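You operate a simulated robot arm through the tools that you are given. There is no shell and no other tool.

You run a simulated robot arm. Do the job below in one go: nothing can be reset, and whatever is moved stays where it is left.

## Task
Close the casing drain, vent the casing and open both gauge taps.
Fine: the set is isolated and stays so; close the vent tap once water shows in the clear hose; gauge vent screw home before the suction gauge tap opens.

Only the result counts: the job must be done as asked and must still hold three seconds after the hand-in. Knocking over, shifting, dropping, spilling or breaking anything else fails it.

## Robot
A 7-joint arm with a three-finger gripper, fixed in place. Base frame: the origin is on the floor under the middle of its stand, x ahead of it, y to its left, z up. Lengths are in mm, angles in degrees, forces in N, time in s.
It reaches about 1342 mm from its shoulder. Its first joint turns from -166.0 to 166.0 degrees. Payload 2.69 kg.
Tool frame: the origin (TCP) lies between the finger pads and is the grasp point; the fingertips stand 30 mm ahead of it; z points along the fingers, y is the line along which they close. The gripper opens to 128 mm; its body begins 117 mm behind the TCP.
Orientation is that of the tool frame in the base frame, as [roll, pitch, yaw] about the fixed x, y, z axes, in that order (R = Rz(yaw) Ry(pitch) Rx(roll)). With the fingers straight down and closing along the base's y, the tool's x points along the base's -x, its y along +y and its z along -z.

## Interface
- The arm moves only by the tool move_arm. Its argument "targets" is a list of rows, each an object of numbers (a shift or turn left out is 0, a gripper value left out holds the last): "x", "y", "z": the shift along the tool's x, y, z in mm; "ax", "ay", "az": the turn, a rotation vector about the tool's x, y, z in degrees; "gripper": the closure in counts, from 0 (fully open) to 255 (shut). In form: [{"x": .., "y": .., "z": .., "ax": .., "ay": .., "az": .., "gripper": ..}, ...]. A call has 1 to 20 rows; each row shifts and turns the commanded pose from where the row before left it, along the tool's axes as they then stand. Each row takes 0.2 s and may step no farther than 50 mm and 8.6 degrees from the row before; otherwise, or with a gripper value out of range, the whole call is refused. Where a pose cannot be reached the arm comes as near as it can. A force on the tool above 40 N (or 10 N above the force at the start of the call, whichever is more), or a blocked arm, ends the call early, and 0.2 s more pass. Each finger travels about 127 mm/s and halts on what it meets, pressing with about 35 N; the grip force reading is that of the motor and also rises with nothing between the fingers. The clock runs only during rows and for 0.2 s after the last one: add rows that do not move to give the fingers time. It gives the time, the measured TCP pose, the force on the tool (base axes), the opening and the grip force at its end, in the units of the frame above (readings bear some noise), with the torque about the TCP (base axes, N m) and any sound that the robot's microphone picked up.
- Cameras (640 x 400 px; columns grow to the right, rows downward): "scene" is fixed at [41.3, 493.6, 1486.3]; the picture's right is [-0.01, -1.00, 0.00], its down [-0.33, 0.00, -0.94] and it looks along [0.94, -0.01, -0.33] (base axes); focal length 214 px, centre (320, 200). "wrist" rides on the gripper at [58, 54, -131] in the tool frame; the picture's right is [-0.68, 0.74, 0.00], its down [-0.62, -0.57, -0.55] and it looks along [-0.40, -0.37, 0.84] (tool axes); focal length 234 px, centre (320, 200). There is no depth. A picture from a camera that has moved, and an enlarged one, comes with that camera's place and axes in the base frame and with its lens. The place of the scene camera against the robot may be out by one fixed shift of up to 18 mm in any direction.
- snapshot(camera): a new picture of that camera. It takes no simulated time.
- raise_lower(by): moves the trunk up (or, below 0, down) by that many mm; the arm rides with it, the base frame stays. It gives what a move gives, with no picture.
- zoom(camera, box): a new picture of the part [left, top, right, bottom] of that camera's present view, enlarged. It takes no simulated time.
- job_done(): hands the job in; it is judged then, once.

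Nothing tells you positions but the pictures and the camera data. Unless the task says otherwise, let go and move clear before handing in.

The tools are called after "Emit:" by a JSON object that holds its "method" and its "body". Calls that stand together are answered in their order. move_arm: Moves the arm, as the interface text tells. Its arguments: {"type":"object","properties":{"targets":{"type":"array"}},"required":["targets"]} The other tools are called the same way: raise_lower (by) moves the trunk up or down; snapshot (camera) takes a picture; zoom (camera, box) takes an enlarged picture of a part of a camera's view; job_done () hands the job in.

At the start:

```text
t: 0.0
eef_pos: [656.1, 295.7, 1609.9]
orientation: [180.0, 0.0, 180.0]
ft_force: [-0.5, 0.4, 0.2]
moment: [0.02, 0.04, -0.03]
opening: 127.9
finger_force: 0.2
trunk travel left (down, up): [-250.0, 100.0]
```

scene: 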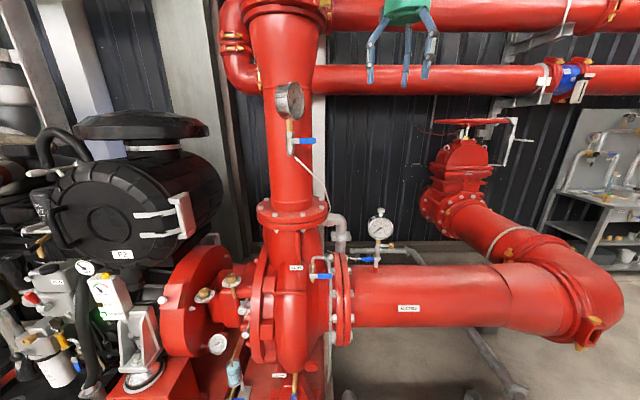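
wrist: 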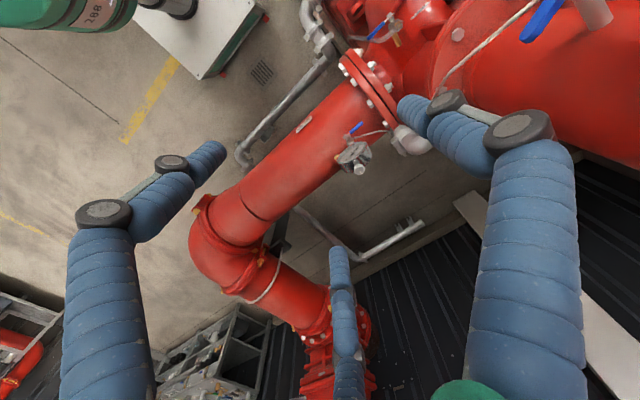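

The scene shows a red fire pump set with a discharge riser gauge (blue tap), a suction gauge (blue tap), a casing vent tap on top and a drain lower down. I'll take enlarged pictures first to locate everything.

Emit:
{"method": "zoom", "body": {"camera": "scene", "box": [240, 60, 360, 135]}}

Emit:
{"method": "zoom", "body": {"camera": "scene", "box": [240, 70, 340, 220]}}

Emit:
{"method": "zoom", "body": {"camera": "scene", "box": [290, 200, 450, 300]}}

Emit:
{"method": "zoom", "body": {"camera": "scene", "box": [180, 300, 340, 400]}}

Emit:
{"method": "zoom", "body": {"camera": "scene", "box": [400, 100, 560, 200]}}

Emit:
{"method": "zoom", "body": {"camera": "scene", "box": [240, 240, 360, 315]}}

```text
5.33 times, centred on (300, 98) of scene
camera zoom: at [41.3, 493.6, 1486.3], right [-0.01, -1.0, 0.0], down [-0.33, 0.0, -0.94], along [0.94, -0.01, -0.33], focal length 1144 px, centre (427, 747)
```

zoom: 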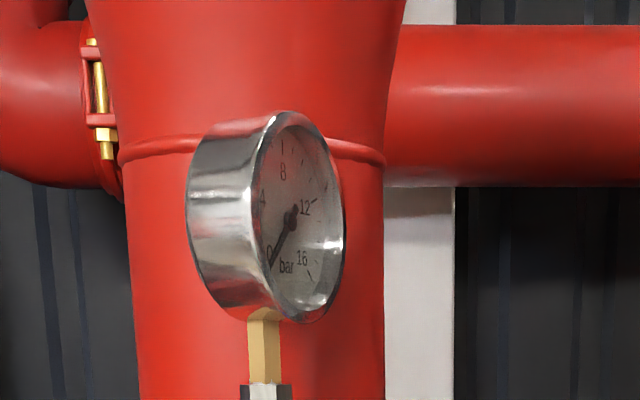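

```text
2.67 times, centred on (290, 145) of scene
camera zoom: at [41.3, 493.6, 1486.3], right [-0.01, -1.0, 0.0], down [-0.33, 0.0, -0.94], along [0.94, -0.01, -0.33], focal length 572 px, centre (400, 347)
```

zoom: 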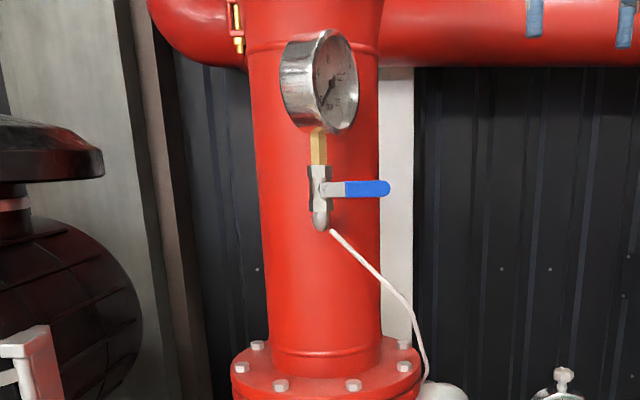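

```text
4.00 times, centred on (370, 250) of scene
camera zoom: at [41.3, 493.6, 1486.3], right [-0.01, -1.0, 0.0], down [-0.33, 0.0, -0.94], along [0.94, -0.01, -0.33], focal length 858 px, centre (120, 0)
```

zoom: 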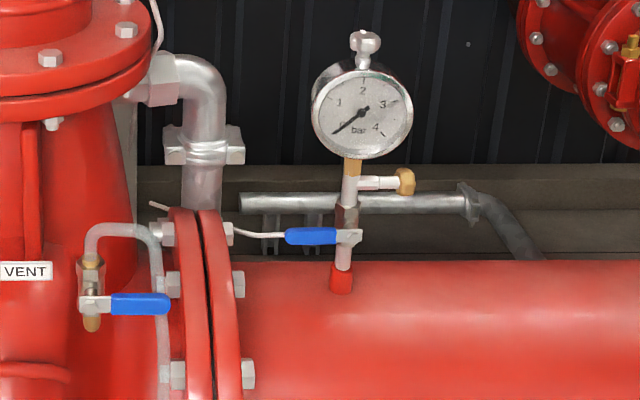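

```text
4.00 times, centred on (260, 350) of scene
camera zoom: at [41.3, 493.6, 1486.3], right [-0.01, -1.0, 0.0], down [-0.33, 0.0, -0.94], along [0.94, -0.01, -0.33], focal length 858 px, centre (560, -400)
```

zoom: 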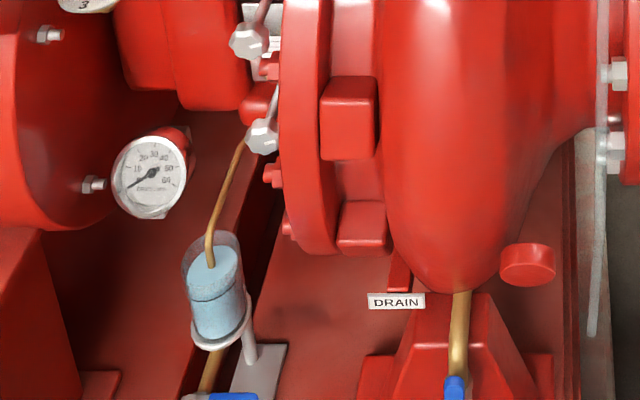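

```text
4.00 times, centred on (480, 150) of scene
camera zoom: at [41.3, 493.6, 1486.3], right [-0.01, -1.0, 0.0], down [-0.33, 0.0, -0.94], along [0.94, -0.01, -0.33], focal length 858 px, centre (-320, 400)
```

zoom: 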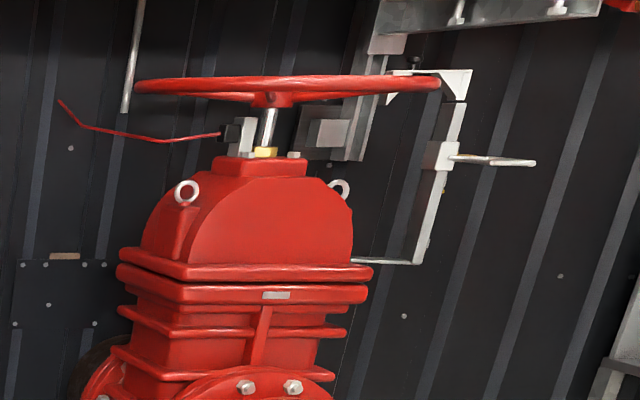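

```text
5.33 times, centred on (300, 278) of scene
camera zoom: at [41.3, 493.6, 1486.3], right [-0.01, -1.0, 0.0], down [-0.33, 0.0, -0.94], along [0.94, -0.01, -0.33], focal length 1144 px, centre (427, -213)
```

zoom: 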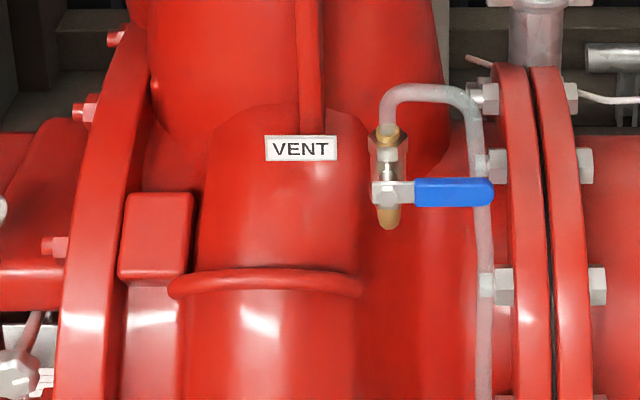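

The vent tap, suction gauge tap and discharge gauge tap are visible. The drain tap sits right at the bottom edge of the scene view. Next I'll zoom the wrist view to triangulate.

Emit:
{"method": "zoom", "body": {"camera": "wrist", "box": [280, 80, 440, 180]}}

Emit:
{"method": "zoom", "body": {"camera": "wrist", "box": [320, 0, 480, 100]}}

Emit:
{"method": "zoom", "body": {"camera": "wrist", "box": [480, 0, 640, 100]}}

Emit:
{"method": "zoom", "body": {"camera": "scene", "box": [270, 360, 334, 400]}}

Emit:
{"method": "zoom", "body": {"camera": "scene", "box": [360, 200, 424, 240]}}

Emit:
{"method": "zoom", "body": {"camera": "scene", "box": [340, 235, 404, 275]}}

```text
4.00 times, centred on (360, 130) of wrist
camera zoom: at [597.9, 348.0, 1741.1], right [0.68, 0.74, 0.0], down [0.62, -0.57, 0.55], along [0.4, -0.37, -0.84], focal length 937 px, centre (160, 480)
```

zoom: 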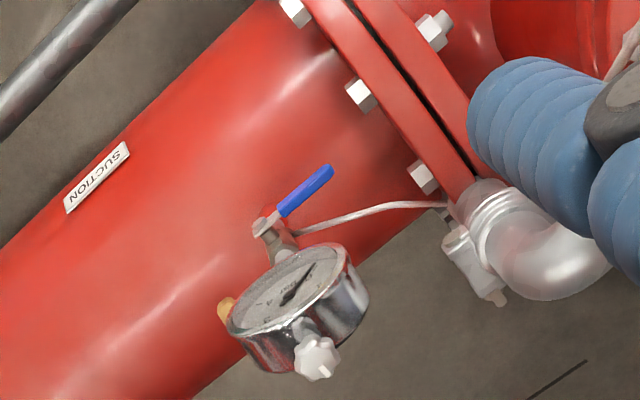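

```text
4.00 times, centred on (400, 50) of wrist
camera zoom: at [597.9, 348.0, 1741.1], right [0.68, 0.74, 0.0], down [0.62, -0.57, 0.55], along [0.4, -0.37, -0.84], focal length 937 px, centre (0, 800)
```

zoom: 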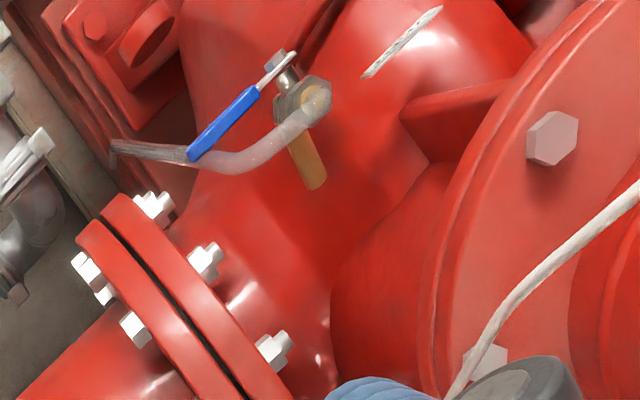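

```text
4.00 times, centred on (560, 50) of wrist
camera zoom: at [597.9, 348.0, 1741.1], right [0.68, 0.74, 0.0], down [0.62, -0.57, 0.55], along [0.4, -0.37, -0.84], focal length 937 px, centre (-640, 800)
```

zoom: 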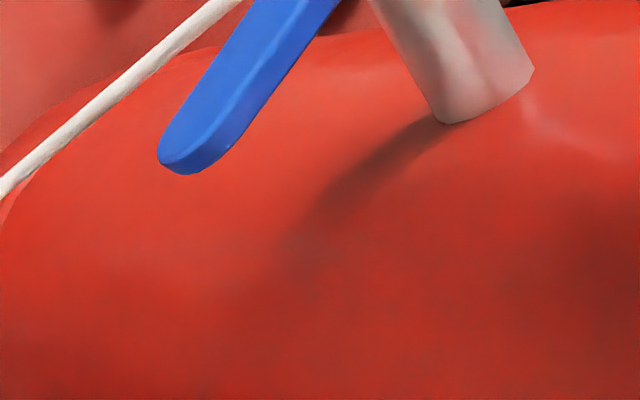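

```text
10.00 times, centred on (302, 380) of scene
camera zoom: at [41.3, 493.6, 1486.3], right [-0.01, -1.0, 0.0], down [-0.33, 0.0, -0.94], along [0.94, -0.01, -0.33], focal length 2145 px, centre (500, -1600)
```

zoom: 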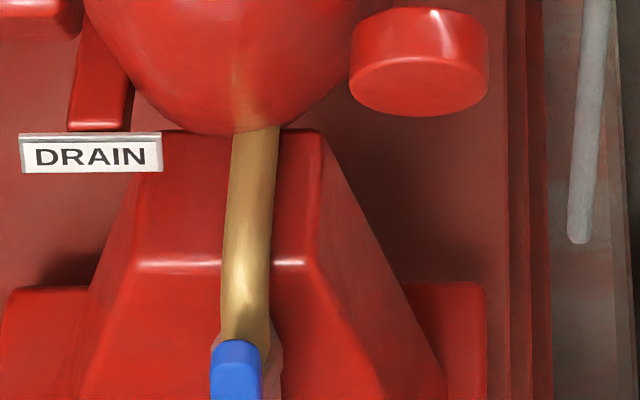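

```text
10.00 times, centred on (392, 220) of scene
camera zoom: at [41.3, 493.6, 1486.3], right [-0.01, -1.0, 0.0], down [-0.33, 0.0, -0.94], along [0.94, -0.01, -0.33], focal length 2145 px, centre (-400, 0)
```

zoom: 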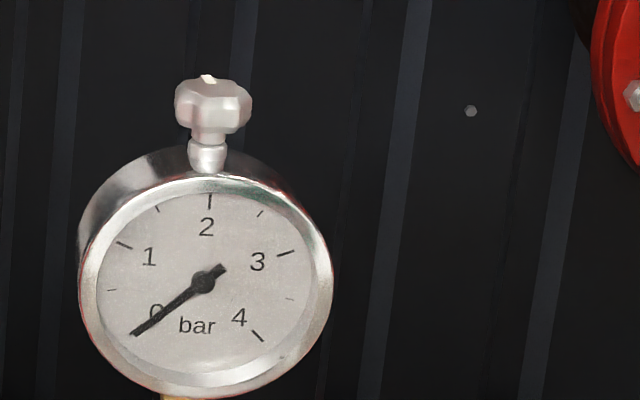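

```text
10.00 times, centred on (372, 255) of scene
camera zoom: at [41.3, 493.6, 1486.3], right [-0.01, -1.0, 0.0], down [-0.33, 0.0, -0.94], along [0.94, -0.01, -0.33], focal length 2145 px, centre (-200, -350)
```

zoom: 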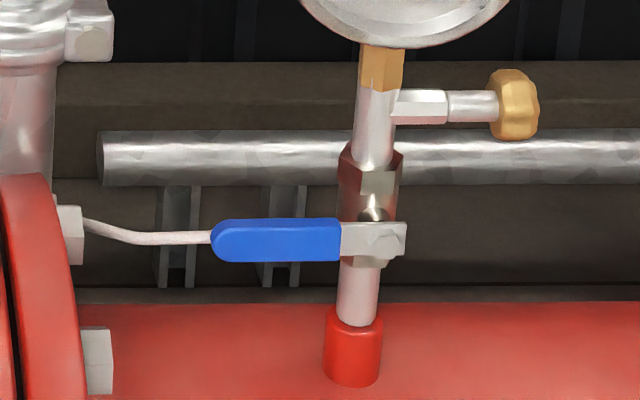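

I triangulate the suction tap pivot near (856, 236, 918), the vent tap pivot near (675, 528, 974) and the discharge tap lever tip near (744, 515, 1438). I'll pull the arm back and down over clear space, turning the wrist camera towards +x so I can see the drain and vent more closely.

Emit:
{"method": "move_arm", "body": {"targets": [{"x": 24, "y": 10, "z": 15}, {"x": 24, "y": 10, "z": 15}, {"x": 24, "y": 10, "z": 15}, {"x": 24, "y": 10, "z": 15}, {"x": 24, "y": 10, "z": 15}, {"x": 24, "y": 10, "z": 15}, {"x": 24, "y": 15, "z": 20}, {"x": 24, "y": 15, "z": 20}, {"x": 24, "y": 15, "z": 20}, {"x": 24, "y": 15, "z": 20}, {"az": -8.5}, {"az": -8.5}, {"az": -8.5}, {"az": -8.5}, {"az": -8.5}]}}

Emit:
{"method": "snapshot", "body": {"camera": "wrist"}}

Emit:
{"method": "snapshot", "body": {"camera": "scene"}}

```text
t: 3.2
eef_pos: [416.2, 415.0, 1440.1]
orientation: [180.0, 0.0, -137.3]
ft_force: [-0.3, -0.9, 0.0]
moment: [0.01, 0.02, -0.01]
opening: 127.7
finger_force: 0.0
trunk travel left (down, up): [-250.0, 100.0]
```

```text
taken
camera wrist: at [336.8, 414.4, 1571.2], right [0.0, 1.0, 0.0], down [0.84, 0.0, 0.55], along [0.55, 0.0, -0.84], focal length 234 px, centre (320, 200)
```

wrist: 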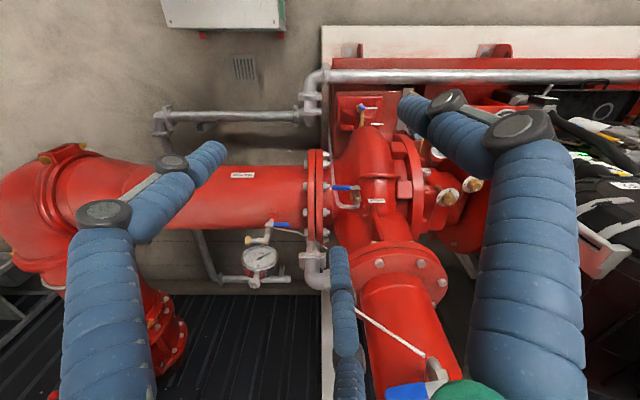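

```text
taken
```

scene: 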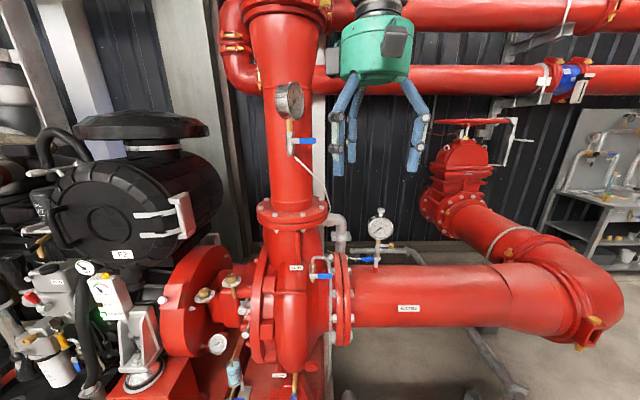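

Good view: the drain tap shows near (365, 110) and the vent tap near (345, 190) in the inverted wrist picture. I'll zoom on both and on the gauge.

Emit:
{"method": "zoom", "body": {"camera": "wrist", "box": [325, 80, 421, 140]}}

Emit:
{"method": "zoom", "body": {"camera": "wrist", "box": [305, 160, 401, 220]}}

Emit:
{"method": "zoom", "body": {"camera": "wrist", "box": [220, 210, 316, 270]}}

Emit:
{"method": "zoom", "body": {"camera": "wrist", "box": [340, 300, 500, 400]}}

Emit:
{"method": "zoom", "body": {"camera": "wrist", "box": [400, 120, 560, 220]}}

```text
6.67 times, centred on (373, 110) of wrist
camera zoom: at [336.8, 414.4, 1571.2], right [0.0, 1.0, 0.0], down [0.84, 0.0, 0.55], along [0.55, 0.0, -0.84], focal length 1561 px, centre (-33, 800)
```

zoom: 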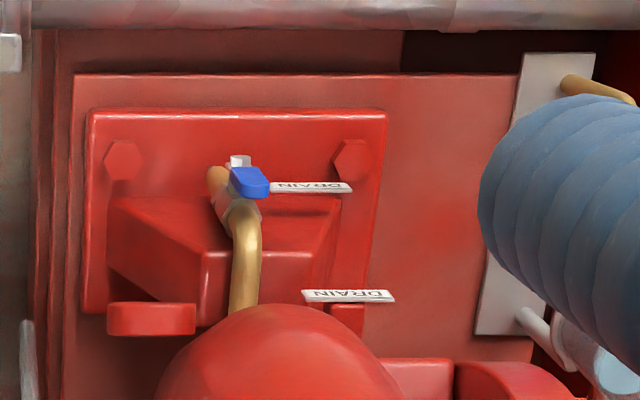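

```text
6.67 times, centred on (353, 190) of wrist
camera zoom: at [336.8, 414.4, 1571.2], right [0.0, 1.0, 0.0], down [0.84, 0.0, 0.55], along [0.55, 0.0, -0.84], focal length 1561 px, centre (100, 267)
```

zoom: 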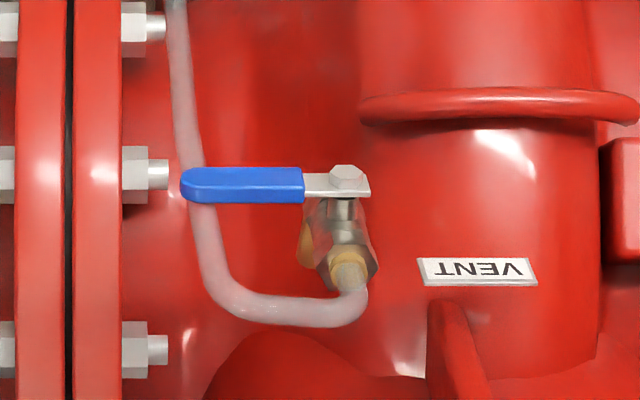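

```text
6.67 times, centred on (268, 240) of wrist
camera zoom: at [336.8, 414.4, 1571.2], right [0.0, 1.0, 0.0], down [0.84, 0.0, 0.55], along [0.55, 0.0, -0.84], focal length 1561 px, centre (667, -67)
```

zoom: 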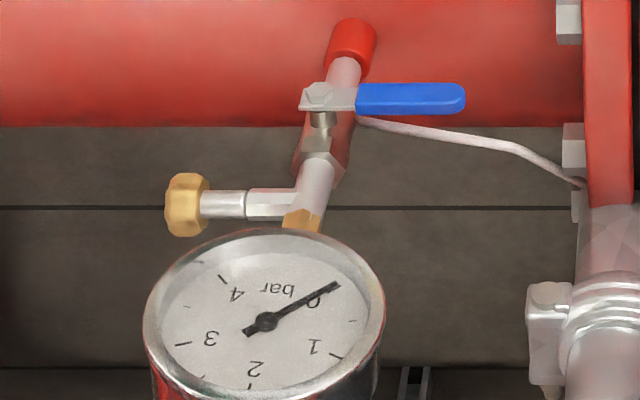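

```text
4.00 times, centred on (420, 350) of wrist
camera zoom: at [336.8, 414.4, 1571.2], right [0.0, 1.0, 0.0], down [0.84, 0.0, 0.55], along [0.55, 0.0, -0.84], focal length 937 px, centre (-80, -400)
```

zoom: 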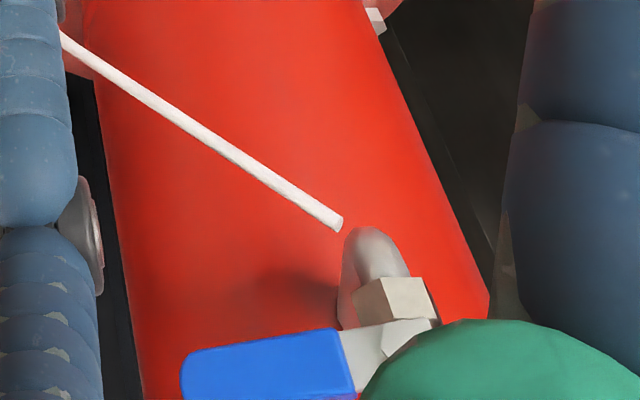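

```text
4.00 times, centred on (480, 170) of wrist
camera zoom: at [336.8, 414.4, 1571.2], right [0.0, 1.0, 0.0], down [0.84, 0.0, 0.55], along [0.55, 0.0, -0.84], focal length 937 px, centre (-320, 320)
```

zoom: 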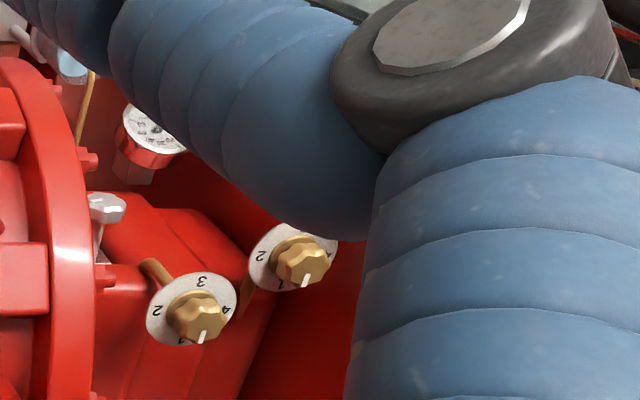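

The drain lever appears to stand upright at about x 535, y 588, with its pivot near z 511 and tip near z 586, so the drain is open. I'll close the gripper in free space to see what shape the closed fingers make.

Emit:
{"method": "move_arm", "body": {"targets": [{"gripper": 128}, {"gripper": 128}, {"gripper": 128}, {"gripper": 128}]}}

Emit:
{"method": "snapshot", "body": {"camera": "wrist"}}

Emit:
{"method": "move_arm", "body": {"targets": [{"gripper": 255}, {"gripper": 255}, {"gripper": 255}, {"gripper": 255}, {"gripper": 255}]}}

Emit:
{"method": "snapshot", "body": {"camera": "wrist"}}

Emit:
{"method": "zoom", "body": {"camera": "scene", "box": [300, 0, 460, 200]}}

```text
t: 4.2
eef_pos: [416.5, 415.6, 1439.4]
orientation: [-179.9, 0.1, -137.5]
ft_force: [0.7, -0.5, 0.4]
moment: [0.02, 0.03, 0.01]
opening: 63.7
finger_force: 0.0
trunk travel left (down, up): [-250.0, 100.0]
```

```text
taken
camera wrist: at [336.8, 414.6, 1571.2], right [0.0, 1.0, 0.0], down [0.84, 0.0, 0.55], along [0.55, 0.0, -0.84], focal length 234 px, centre (320, 200)
```

wrist: 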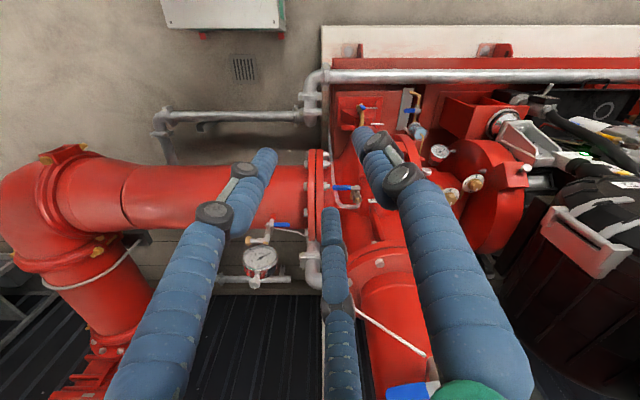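

```text
t: 5.4
eef_pos: [415.8, 417.1, 1440.8]
orientation: [-180.0, 0.0, -137.6]
ft_force: [0.4, -0.3, 0.1]
moment: [-0.04, 0.0, 0.02]
opening: 2.1
finger_force: 31.1
trunk travel left (down, up): [-250.0, 100.0]
```

```text
taken
camera wrist: at [336.8, 414.6, 1571.2], right [0.0, 1.0, 0.0], down [0.84, 0.0, 0.55], along [0.55, 0.0, -0.84], focal length 234 px, centre (320, 200)
```

wrist: 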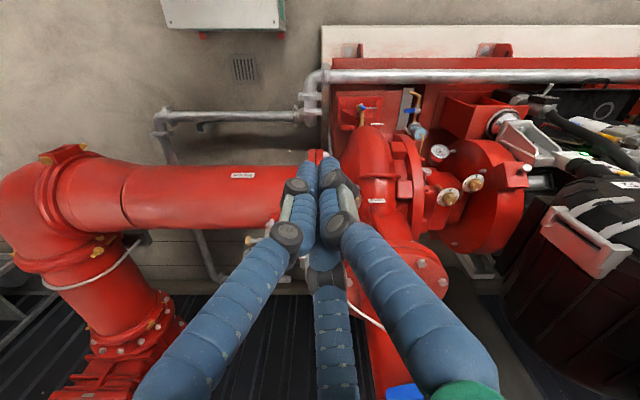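

```text
2.00 times, centred on (380, 100) of scene
camera zoom: at [41.3, 493.6, 1486.3], right [-0.01, -1.0, 0.0], down [-0.33, 0.0, -0.94], along [0.94, -0.01, -0.33], focal length 429 px, centre (200, 400)
```

zoom: 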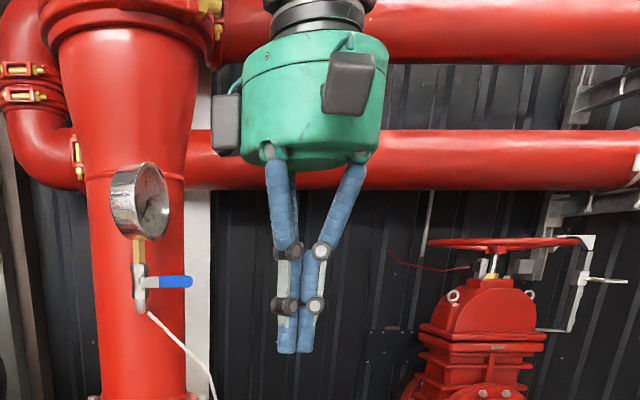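

Closed, the three fingers form a slim bundle about 35 mm wide, which makes a good pusher. I'll lower the trunk, then bring the wrist camera down to look closely at the drain tap.

Emit:
{"method": "raise_lower", "body": {"by": -200}}

Emit:
{"method": "move_arm", "body": {"targets": [{"x": -5.2, "y": 5, "z": 34}, {"x": -5.2, "y": 5, "z": 34}, {"x": -5.2, "y": 5, "z": 34}, {"x": -5.2, "y": 5, "z": 34}, {"x": -5.2, "y": 5, "z": 34}, {"x": -5.2, "y": 5, "z": 34}, {"x": -5.2, "y": 5, "z": 34}, {"x": -5.2, "y": 5, "z": 34}, {"x": -5.2, "y": 5, "z": 34}, {"z": 34}]}}

Emit:
{"method": "snapshot", "body": {"camera": "wrist"}}

Emit:
{"method": "snapshot", "body": {"camera": "scene"}}

```text
t: 7.6
eef_pos: [415.5, 416.6, 1239.6]
orientation: [-179.9, 0.0, -137.5]
ft_force: [0.4, 0.2, -0.6]
moment: [0.0, 0.02, 0.02]
opening: 2.0
finger_force: 31.3
trunk travel left (down, up): [-50.0, 300.0]
```

```text
t: 9.8
eef_pos: [420.7, 483.5, 898.9]
orientation: [-180.0, 0.1, -137.4]
ft_force: [-0.6, -0.2, 0.1]
moment: [0.02, -0.02, -0.03]
opening: 1.9
finger_force: 31.9
trunk travel left (down, up): [-50.0, 300.0]
```

```text
taken
camera wrist: at [341.1, 481.4, 1030.9], right [0.0, 1.0, 0.0], down [0.84, 0.0, 0.55], along [0.55, 0.0, -0.84], focal length 234 px, centre (320, 200)
```

wrist: 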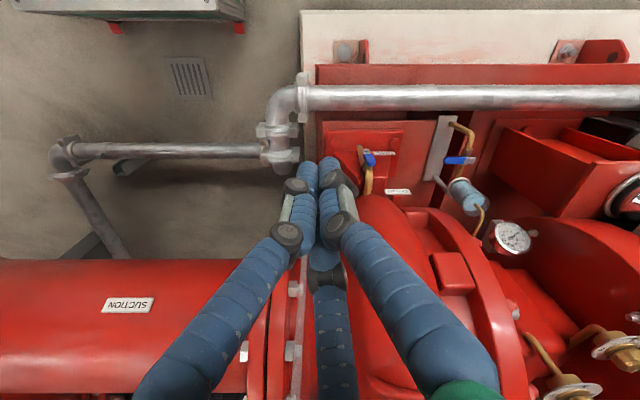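

```text
taken
```

scene: 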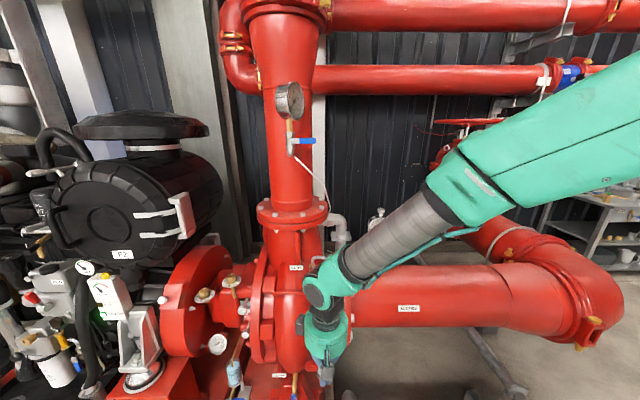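

Emit:
{"method": "zoom", "body": {"camera": "wrist", "box": [312, 120, 440, 200]}}

Emit:
{"method": "zoom", "body": {"camera": "scene", "box": [220, 340, 316, 400]}}

```text
5.00 times, centred on (376, 160) of wrist
camera zoom: at [341.1, 481.4, 1030.9], right [0.0, 1.0, 0.0], down [0.84, 0.0, 0.55], along [0.55, 0.0, -0.84], focal length 1171 px, centre (40, 400)
```

zoom: 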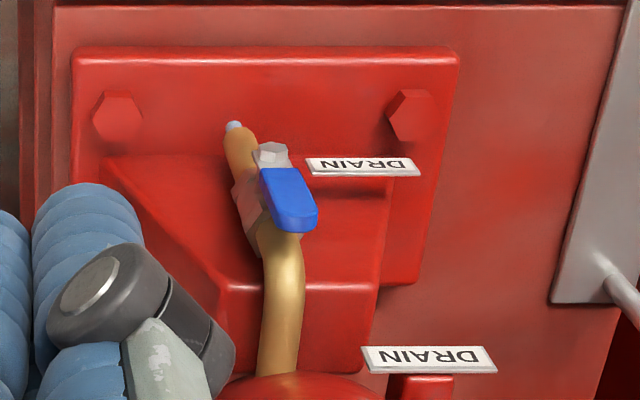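

```text
6.67 times, centred on (268, 370) of scene
camera zoom: at [41.3, 493.6, 1486.3], right [-0.01, -1.0, 0.0], down [-0.33, 0.0, -0.94], along [0.94, -0.01, -0.33], focal length 1430 px, centre (667, -933)
```

zoom: 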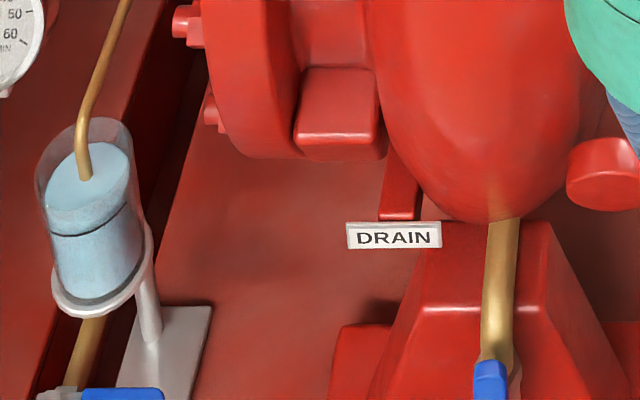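

The drain tap is clear now: nut at about (534, 585, 531) and the lever straight up to about z 603, parallel to its pipe, so it is open. The casing bulge is close behind, so I'll tilt the fist 30° forward and bring it down on the +y side of the lever, ready to push it clockwise to horizontal.

Emit:
{"method": "move_arm", "body": {"targets": [{"ax": 5.08, "ay": -5.52}, {"ax": 5.08, "ay": -5.52}, {"ax": 5.08, "ay": -5.52}, {"ax": 5.08, "ay": -5.52}, {"x": -17.4, "y": 37.35, "z": 21.65}, {"x": -17.4, "y": 37.35, "z": 21.65}, {"x": -17.4, "y": 37.35, "z": 21.65}, {"x": -17.4, "y": 37.35, "z": 21.65}, {"x": 2.08, "y": 1.92, "z": 44.1}]}}

Emit:
{"method": "snapshot", "body": {"camera": "wrist"}}

Emit:
{"method": "snapshot", "body": {"camera": "scene"}}

```text
t: 11.8
eef_pos: [440.4, 638.4, 759.4]
orientation: [-158.6, 21.6, -133.4]
ft_force: [-1.1, -0.1, 1.3]
moment: [-0.01, 0.02, 0.01]
opening: 2.2
finger_force: 31.7
trunk travel left (down, up): [-50.0, 300.0]
```

```text
taken
camera wrist: at [306.4, 638.2, 834.1], right [0.0, 1.0, 0.0], down [0.45, 0.0, 0.89], along [0.89, 0.0, -0.45], focal length 234 px, centre (320, 200)
```

wrist: 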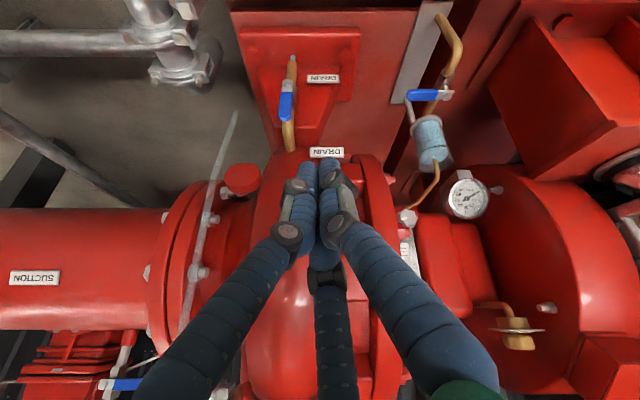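

```text
taken
```

scene: 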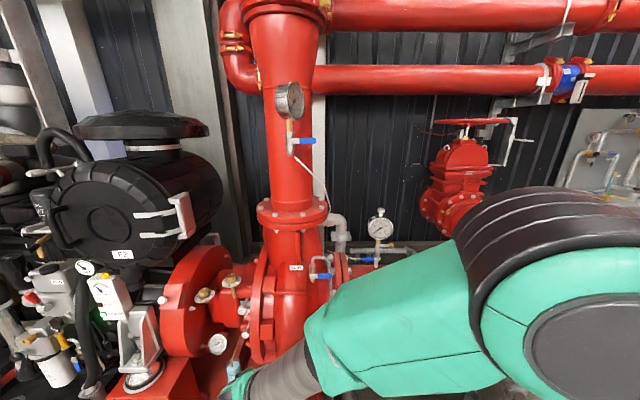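

Now the tap is seen more face-on. I'll zoom to refine its position before pushing.

Emit:
{"method": "zoom", "body": {"camera": "wrist", "box": [240, 40, 368, 120]}}

Emit:
{"method": "zoom", "body": {"camera": "wrist", "box": [240, 100, 400, 200]}}

```text
5.00 times, centred on (304, 80) of wrist
camera zoom: at [306.4, 638.2, 834.1], right [0.0, 1.0, 0.0], down [0.45, 0.0, 0.89], along [0.89, 0.0, -0.45], focal length 1171 px, centre (400, 800)
```

zoom: 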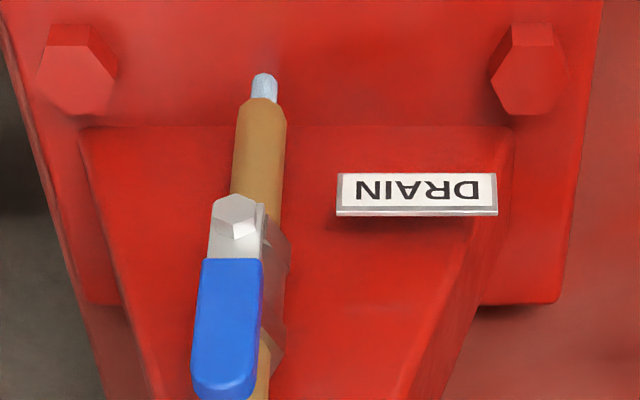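

```text
4.00 times, centred on (320, 150) of wrist
camera zoom: at [306.4, 638.2, 834.1], right [0.0, 1.0, 0.0], down [0.45, 0.0, 0.89], along [0.89, 0.0, -0.45], focal length 937 px, centre (320, 400)
```

zoom: 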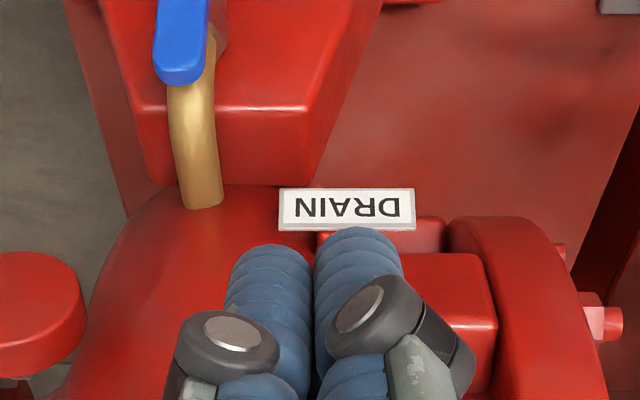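

Lever confirmed at y≈588, with the nut at z≈528 and tip at z≈597. I'll move the closed fist down beside it on the +y side.

Emit:
{"method": "move_arm", "body": {"targets": [{"x": 1.83, "y": 2.37, "z": 43.9}, {"x": 1.83, "y": 2.37, "z": 43.9}, {"x": 1.83, "y": 2.37, "z": 43.9}, {"x": 1.83, "y": 2.37, "z": 43.9}, {}]}}

Emit:
{"method": "snapshot", "body": {"camera": "wrist"}}

```text
t: 13.0
eef_pos: [516.3, 638.1, 601.0]
orientation: [-158.6, 21.6, -133.5]
ft_force: [0.2, 0.2, -0.4]
moment: [0.0, -0.03, -0.01]
opening: 2.2
finger_force: 31.7
trunk travel left (down, up): [-50.0, 300.0]
```

```text
taken
camera wrist: at [383.3, 637.3, 674.8], right [0.0, 1.0, 0.0], down [0.45, 0.0, 0.89], along [0.89, 0.0, -0.45], focal length 234 px, centre (320, 200)
```

wrist: 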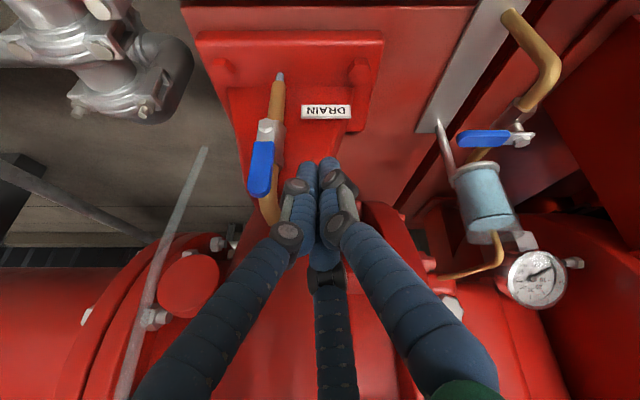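

The fist is just beside the lever at mid-height. Now I'll push it along −y and over the arc downward.

Emit:
{"method": "move_arm", "body": {"targets": [{"x": 6.46, "y": -6.29, "z": 0.87}, {"x": 6.46, "y": -6.29, "z": 0.87}, {"x": 6.46, "y": -6.29, "z": 0.87}, {"x": 5.15, "y": -5.59, "z": 0}, {"x": 5.15, "y": -5.59, "z": 0}, {"x": 5.15, "y": -5.59, "z": 0}]}}

Emit:
{"method": "snapshot", "body": {"camera": "wrist"}}

```text
t: 14.4
eef_pos: [516.1, 588.6, 599.1]
orientation: [-158.7, 21.6, -133.4]
ft_force: [0.0, 0.1, -0.3]
moment: [-0.06, 0.0, 0.01]
opening: 2.2
finger_force: 31.5
trunk travel left (down, up): [-50.0, 300.0]
```

```text
taken
camera wrist: at [382.8, 587.7, 674.0], right [0.0, 1.0, 0.0], down [0.45, 0.0, 0.89], along [0.89, 0.0, -0.45], focal length 234 px, centre (320, 200)
```

wrist: 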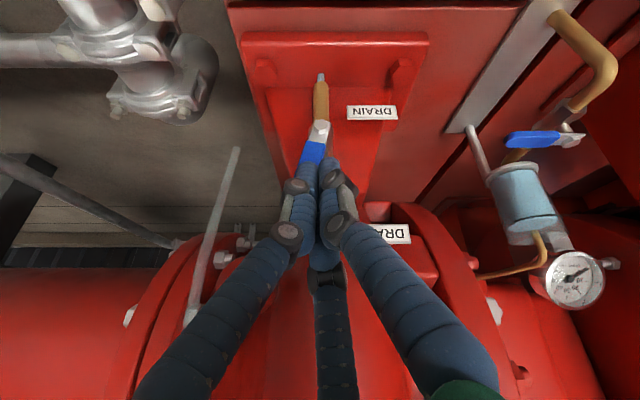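

Emit:
{"method": "zoom", "body": {"camera": "wrist", "box": [272, 100, 368, 200]}}

```text
4.00 times, centred on (320, 150) of wrist
camera zoom: at [382.8, 587.7, 674.0], right [0.0, 1.0, 0.0], down [0.45, 0.0, 0.89], along [0.89, 0.0, -0.45], focal length 937 px, centre (320, 400)
```

zoom: 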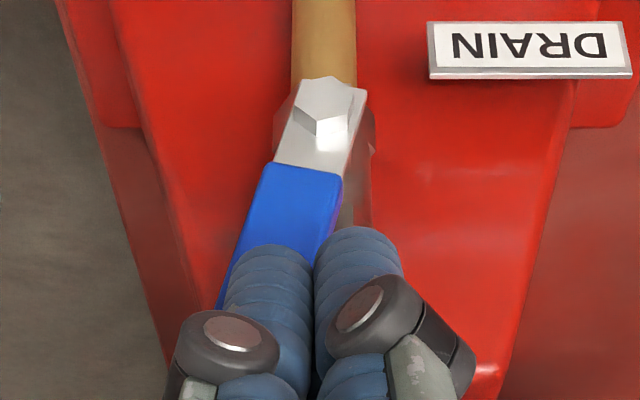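

The lever is turning (about 20° so far), pushed by the far finger. I'll continue along the arc until it lies horizontal.

Emit:
{"method": "move_arm", "body": {"targets": [{"x": 5.0, "y": -4.91, "z": 0.6}, {"x": 5.0, "y": -4.91, "z": 0.6}, {"x": 5.0, "y": -4.91, "z": 0.6}, {"x": 5.25, "y": -1.28, "z": 5.2}, {"x": 5.25, "y": -1.28, "z": 5.2}, {"x": 5.25, "y": -1.28, "z": 5.2}, {"x": 5.25, "y": -1.28, "z": 5.2}]}}

Emit:
{"method": "snapshot", "body": {"camera": "wrist"}}

Emit:
{"method": "zoom", "body": {"camera": "wrist", "box": [272, 100, 400, 180]}}

```text
t: 16.0
eef_pos: [517.2, 552.3, 573.0]
orientation: [-158.6, 21.6, -133.4]
ft_force: [0.4, 0.3, 0.0]
moment: [0.02, -0.01, -0.02]
opening: 2.1
finger_force: 31.6
trunk travel left (down, up): [-50.0, 300.0]
```

```text
taken
camera wrist: at [383.6, 550.1, 647.3], right [0.0, 1.0, 0.0], down [0.45, 0.0, 0.89], along [0.89, 0.0, -0.45], focal length 234 px, centre (320, 200)
```

wrist: 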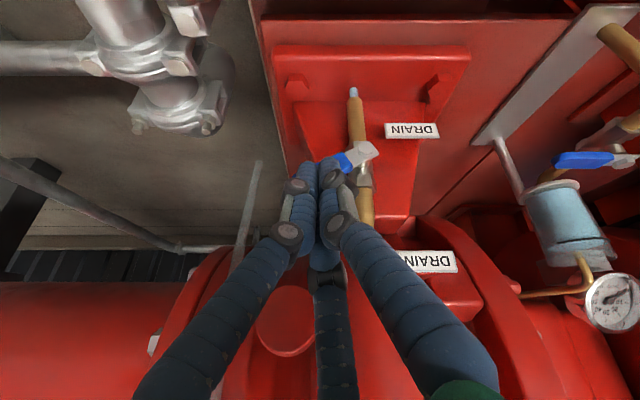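

```text
5.00 times, centred on (336, 140) of wrist
camera zoom: at [383.6, 550.1, 647.3], right [0.0, 1.0, 0.0], down [0.45, 0.0, 0.89], along [0.89, 0.0, -0.45], focal length 1171 px, centre (240, 500)
```

zoom: 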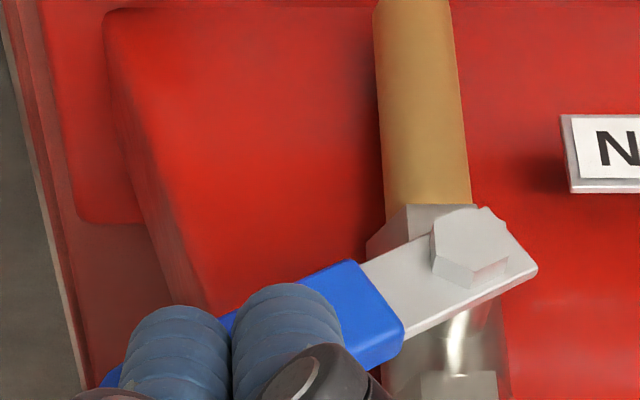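

About 23° remains. I'll press further down towards horizontal in small steps.

Emit:
{"method": "move_arm", "body": {"targets": [{"x": 3.19, "y": 0.22, "z": 4.33}, {"x": 3.19, "y": 0.22, "z": 4.33}, {"x": 3.19, "y": 0.22, "z": 4.33}, {"x": 3.19, "y": 0.22, "z": 4.33}]}}

Emit:
{"method": "zoom", "body": {"camera": "wrist", "box": [272, 80, 400, 180]}}

```text
t: 17.0
eef_pos: [516.7, 541.5, 553.7]
orientation: [-158.6, 21.6, -133.3]
ft_force: [0.3, -0.9, 0.1]
moment: [0.02, 0.01, 0.01]
opening: 2.2
finger_force: 31.3
trunk travel left (down, up): [-50.0, 300.0]
```

```text
4.00 times, centred on (336, 130) of wrist
camera zoom: at [383.3, 541.7, 627.8], right [0.0, 1.0, 0.0], down [0.45, 0.0, 0.89], along [0.89, 0.0, -0.45], focal length 937 px, centre (256, 480)
```

zoom: 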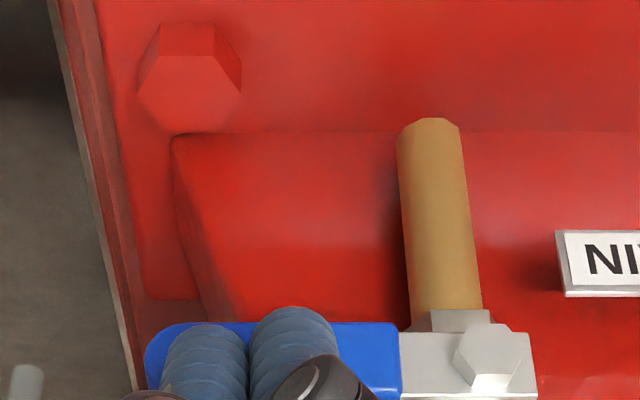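

The lever is horizontal and the drip at the outlet has gone. I'll nudge slightly to see if it sits against its stop.

Emit:
{"method": "move_arm", "body": {"targets": [{"x": 1.1, "y": 1.0, "z": 2.6}]}}

Emit:
{"method": "zoom", "body": {"camera": "wrist", "box": [272, 80, 400, 180]}}

```text
t: 17.4
eef_pos: [516.5, 544.1, 551.3]
orientation: [-158.6, 21.6, -133.4]
ft_force: [0.7, 1.1, 0.0]
moment: [-0.04, -0.01, 0.01]
opening: 1.9
finger_force: 31.2
trunk travel left (down, up): [-50.0, 300.0]
```

```text
4.00 times, centred on (336, 130) of wrist
camera zoom: at [383.2, 541.7, 624.9], right [0.0, 1.0, 0.0], down [0.45, 0.0, 0.89], along [0.89, 0.0, -0.45], focal length 937 px, centre (256, 480)
```

zoom: 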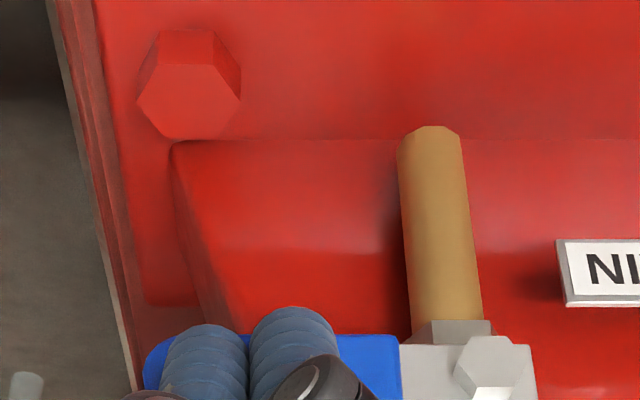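

Emit:
{"method": "move_arm", "body": {"targets": [{"x": 1.1, "y": 1.0, "z": 2.6}, {"x": 0.7, "y": 0.7, "z": 1.7}]}}

Emit:
{"method": "zoom", "body": {"camera": "wrist", "box": [272, 80, 400, 180]}}

```text
t: 18.0
eef_pos: [516.8, 542.9, 546.1]
orientation: [-158.6, 21.5, -133.5]
ft_force: [-0.4, 0.0, 0.6]
moment: [-0.01, 0.0, -0.02]
opening: 2.6
finger_force: 31.3
trunk travel left (down, up): [-50.0, 300.0]
```

```text
4.00 times, centred on (336, 130) of wrist
camera zoom: at [383.1, 541.5, 620.2], right [0.0, 1.0, 0.0], down [0.45, 0.0, 0.89], along [0.89, 0.0, -0.45], focal length 937 px, centre (256, 480)
```

zoom: 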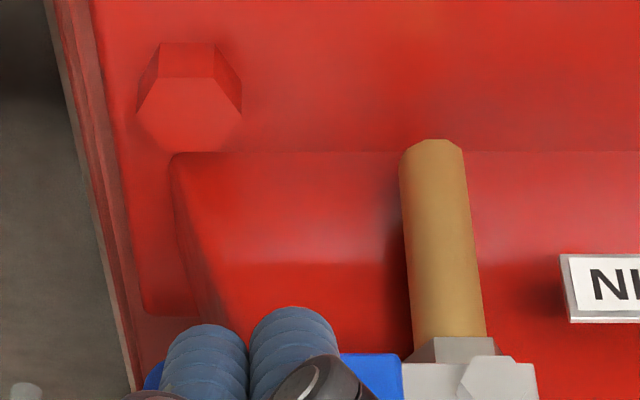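

The lever looks horizontal and there is no reaction force, so I'll back off along the tool axis and view the tap unobstructed.

Emit:
{"method": "move_arm", "body": {"targets": [{"z": -30}, {"z": -45}, {"x": -13.5, "y": 14.7, "z": -45}, {"x": -20, "y": 22, "z": -30}, {"x": -20, "y": 22, "z": 0}]}}

Emit:
{"method": "snapshot", "body": {"camera": "wrist"}}

Emit:
{"method": "zoom", "body": {"camera": "wrist", "box": [220, 40, 380, 140]}}

```text
t: 19.2
eef_pos: [440.7, 621.3, 676.0]
orientation: [-158.6, 21.4, -133.4]
ft_force: [0.4, -0.7, 0.1]
moment: [0.08, 0.0, 0.07]
opening: 2.2
finger_force: 31.5
trunk travel left (down, up): [-50.0, 300.0]
```

```text
taken
camera wrist: at [306.8, 620.1, 749.1], right [0.0, 1.0, 0.0], down [0.45, 0.0, 0.89], along [0.89, 0.0, -0.45], focal length 234 px, centre (320, 200)
```

wrist: 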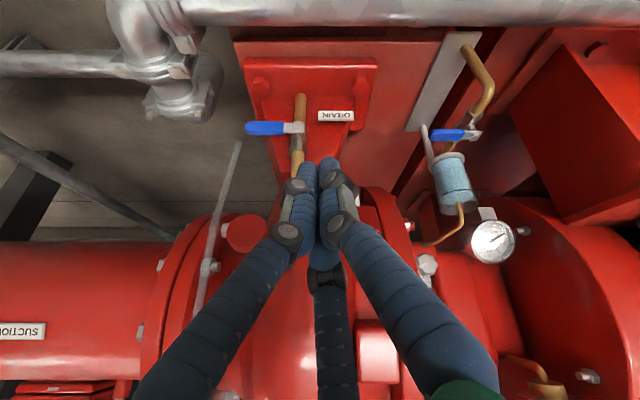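

```text
4.00 times, centred on (300, 90) of wrist
camera zoom: at [306.8, 620.1, 749.1], right [0.0, 1.0, 0.0], down [0.45, 0.0, 0.89], along [0.89, 0.0, -0.45], focal length 937 px, centre (400, 640)
```

zoom: 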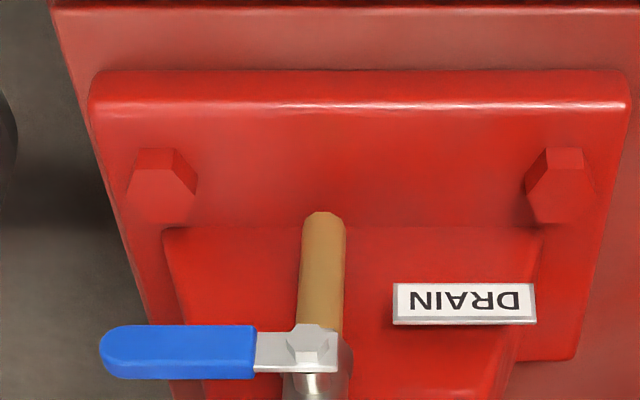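

Emit:
{"method": "zoom", "body": {"camera": "wrist", "box": [236, 108, 316, 158]}}

```text
8.00 times, centred on (276, 133) of wrist
camera zoom: at [306.8, 620.1, 749.1], right [0.0, 1.0, 0.0], down [0.45, 0.0, 0.89], along [0.89, 0.0, -0.45], focal length 1873 px, centre (672, 736)
```

zoom: 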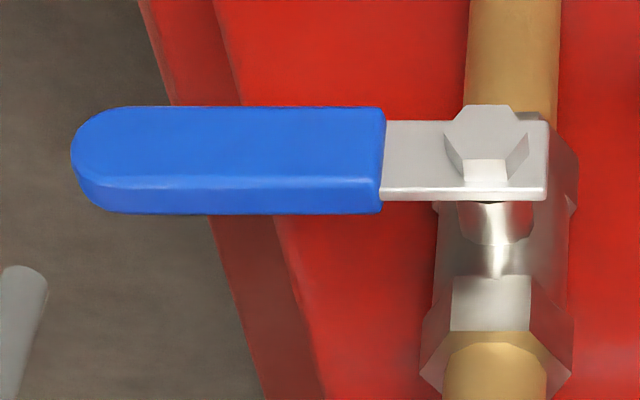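

The drain lever is exactly horizontal with no drip, so the drain is closed. Next I'll bring the camera up in front of the vent tap, tilting the tool towards horizontal to look straight at it.

Emit:
{"method": "move_arm", "body": {"targets": [{"x": 3.84, "y": -31.8, "z": -32.3}, {"x": 3.84, "y": -31.8, "z": -32.3}, {"x": 3.84, "y": -31.8, "z": -32.3}, {"x": 3.84, "y": -31.8, "z": -32.3}, {"x": 3.84, "y": -31.8, "z": -32.3}, {"x": 3.84, "y": -31.8, "z": -32.3}, {"ax": 5.08, "ay": -5.52}, {"ax": 5.08, "ay": -5.52}, {"ax": 5.08, "ay": -5.52}, {"ax": 5.08, "ay": -5.52}, {}]}}

Emit:
{"method": "snapshot", "body": {"camera": "wrist"}}

Emit:
{"method": "snapshot", "body": {"camera": "scene"}}

```text
t: 21.6
eef_pos: [442.9, 467.2, 900.5]
orientation: [-130.4, 39.6, -118.7]
ft_force: [-0.7, 1.1, -0.4]
moment: [0.01, 0.02, 0.0]
opening: 2.2
finger_force: 31.2
trunk travel left (down, up): [-50.0, 300.0]
```

```text
taken
camera wrist: at [289.2, 465.6, 896.9], right [0.0, 1.0, 0.0], down [-0.06, 0.0, 1.0], along [1.0, 0.0, 0.06], focal length 234 px, centre (320, 200)
```

wrist: 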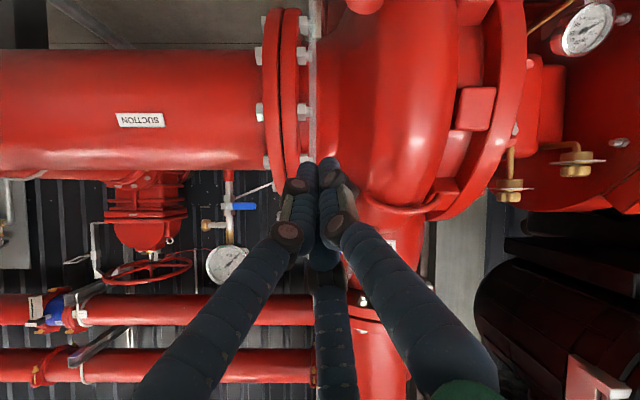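

```text
taken
```

scene: 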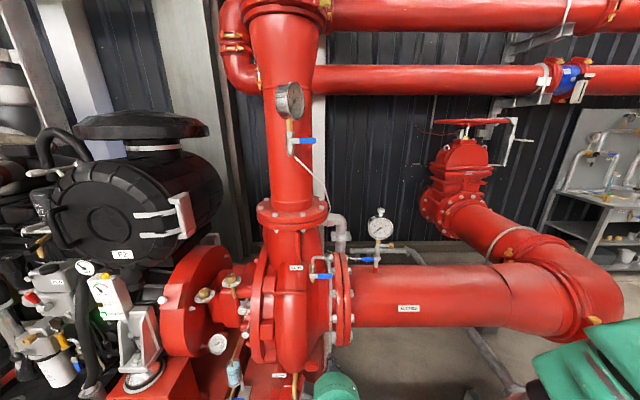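

The vent is hidden behind my fingers here. I'll rise above it and shift right to see the tap beneath the fingertips.

Emit:
{"method": "move_arm", "body": {"targets": [{"x": -17.5, "y": -32.1, "z": -20}, {"x": -17.5, "y": -32.1, "z": -20}, {"x": -17.5, "y": -32.1, "z": -20}, {"x": -17.5, "y": -32.1, "z": -20}, {}]}}

Emit:
{"method": "snapshot", "body": {"camera": "wrist"}}

Emit:
{"method": "zoom", "body": {"camera": "wrist", "box": [300, 80, 460, 180]}}

Emit:
{"method": "zoom", "body": {"camera": "wrist", "box": [160, 80, 320, 200]}}

```text
t: 22.8
eef_pos: [440.4, 420.5, 1059.2]
orientation: [-130.4, 39.5, -118.7]
ft_force: [-0.1, -0.8, -1.1]
moment: [-0.01, -0.01, 0.01]
opening: 2.1
finger_force: 31.4
trunk travel left (down, up): [-50.0, 300.0]
```

```text
taken
camera wrist: at [289.0, 419.0, 1057.0], right [0.0, 1.0, 0.0], down [-0.06, 0.0, 1.0], along [1.0, 0.0, 0.06], focal length 234 px, centre (320, 200)
```

wrist: 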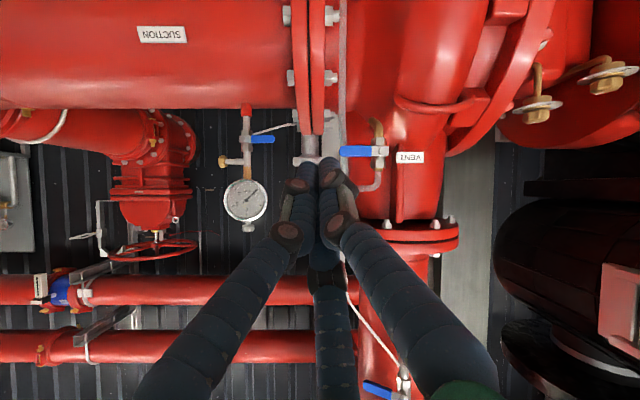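

```text
4.00 times, centred on (380, 130) of wrist
camera zoom: at [289.0, 419.0, 1057.0], right [0.0, 1.0, 0.0], down [-0.06, 0.0, 1.0], along [1.0, 0.0, 0.06], focal length 937 px, centre (80, 480)
```

zoom: 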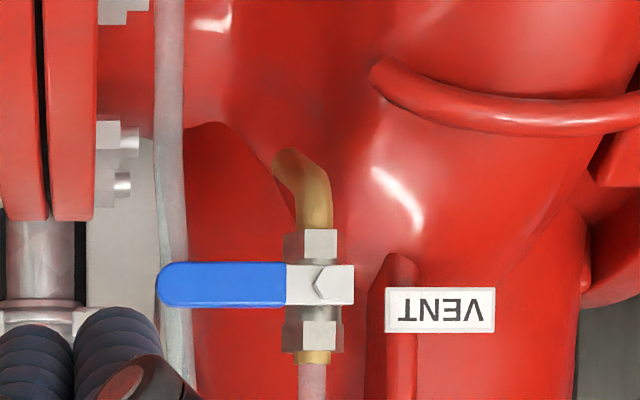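

```text
3.33 times, centred on (240, 140) of wrist
camera zoom: at [289.0, 419.0, 1057.0], right [0.0, 1.0, 0.0], down [-0.06, 0.0, 1.0], along [1.0, 0.0, 0.06], focal length 781 px, centre (587, 400)
```

zoom: 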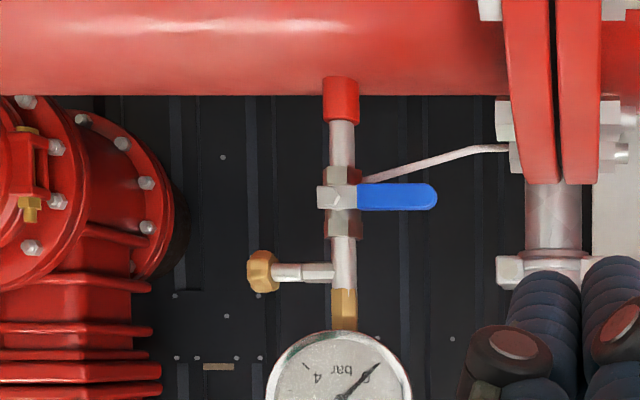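

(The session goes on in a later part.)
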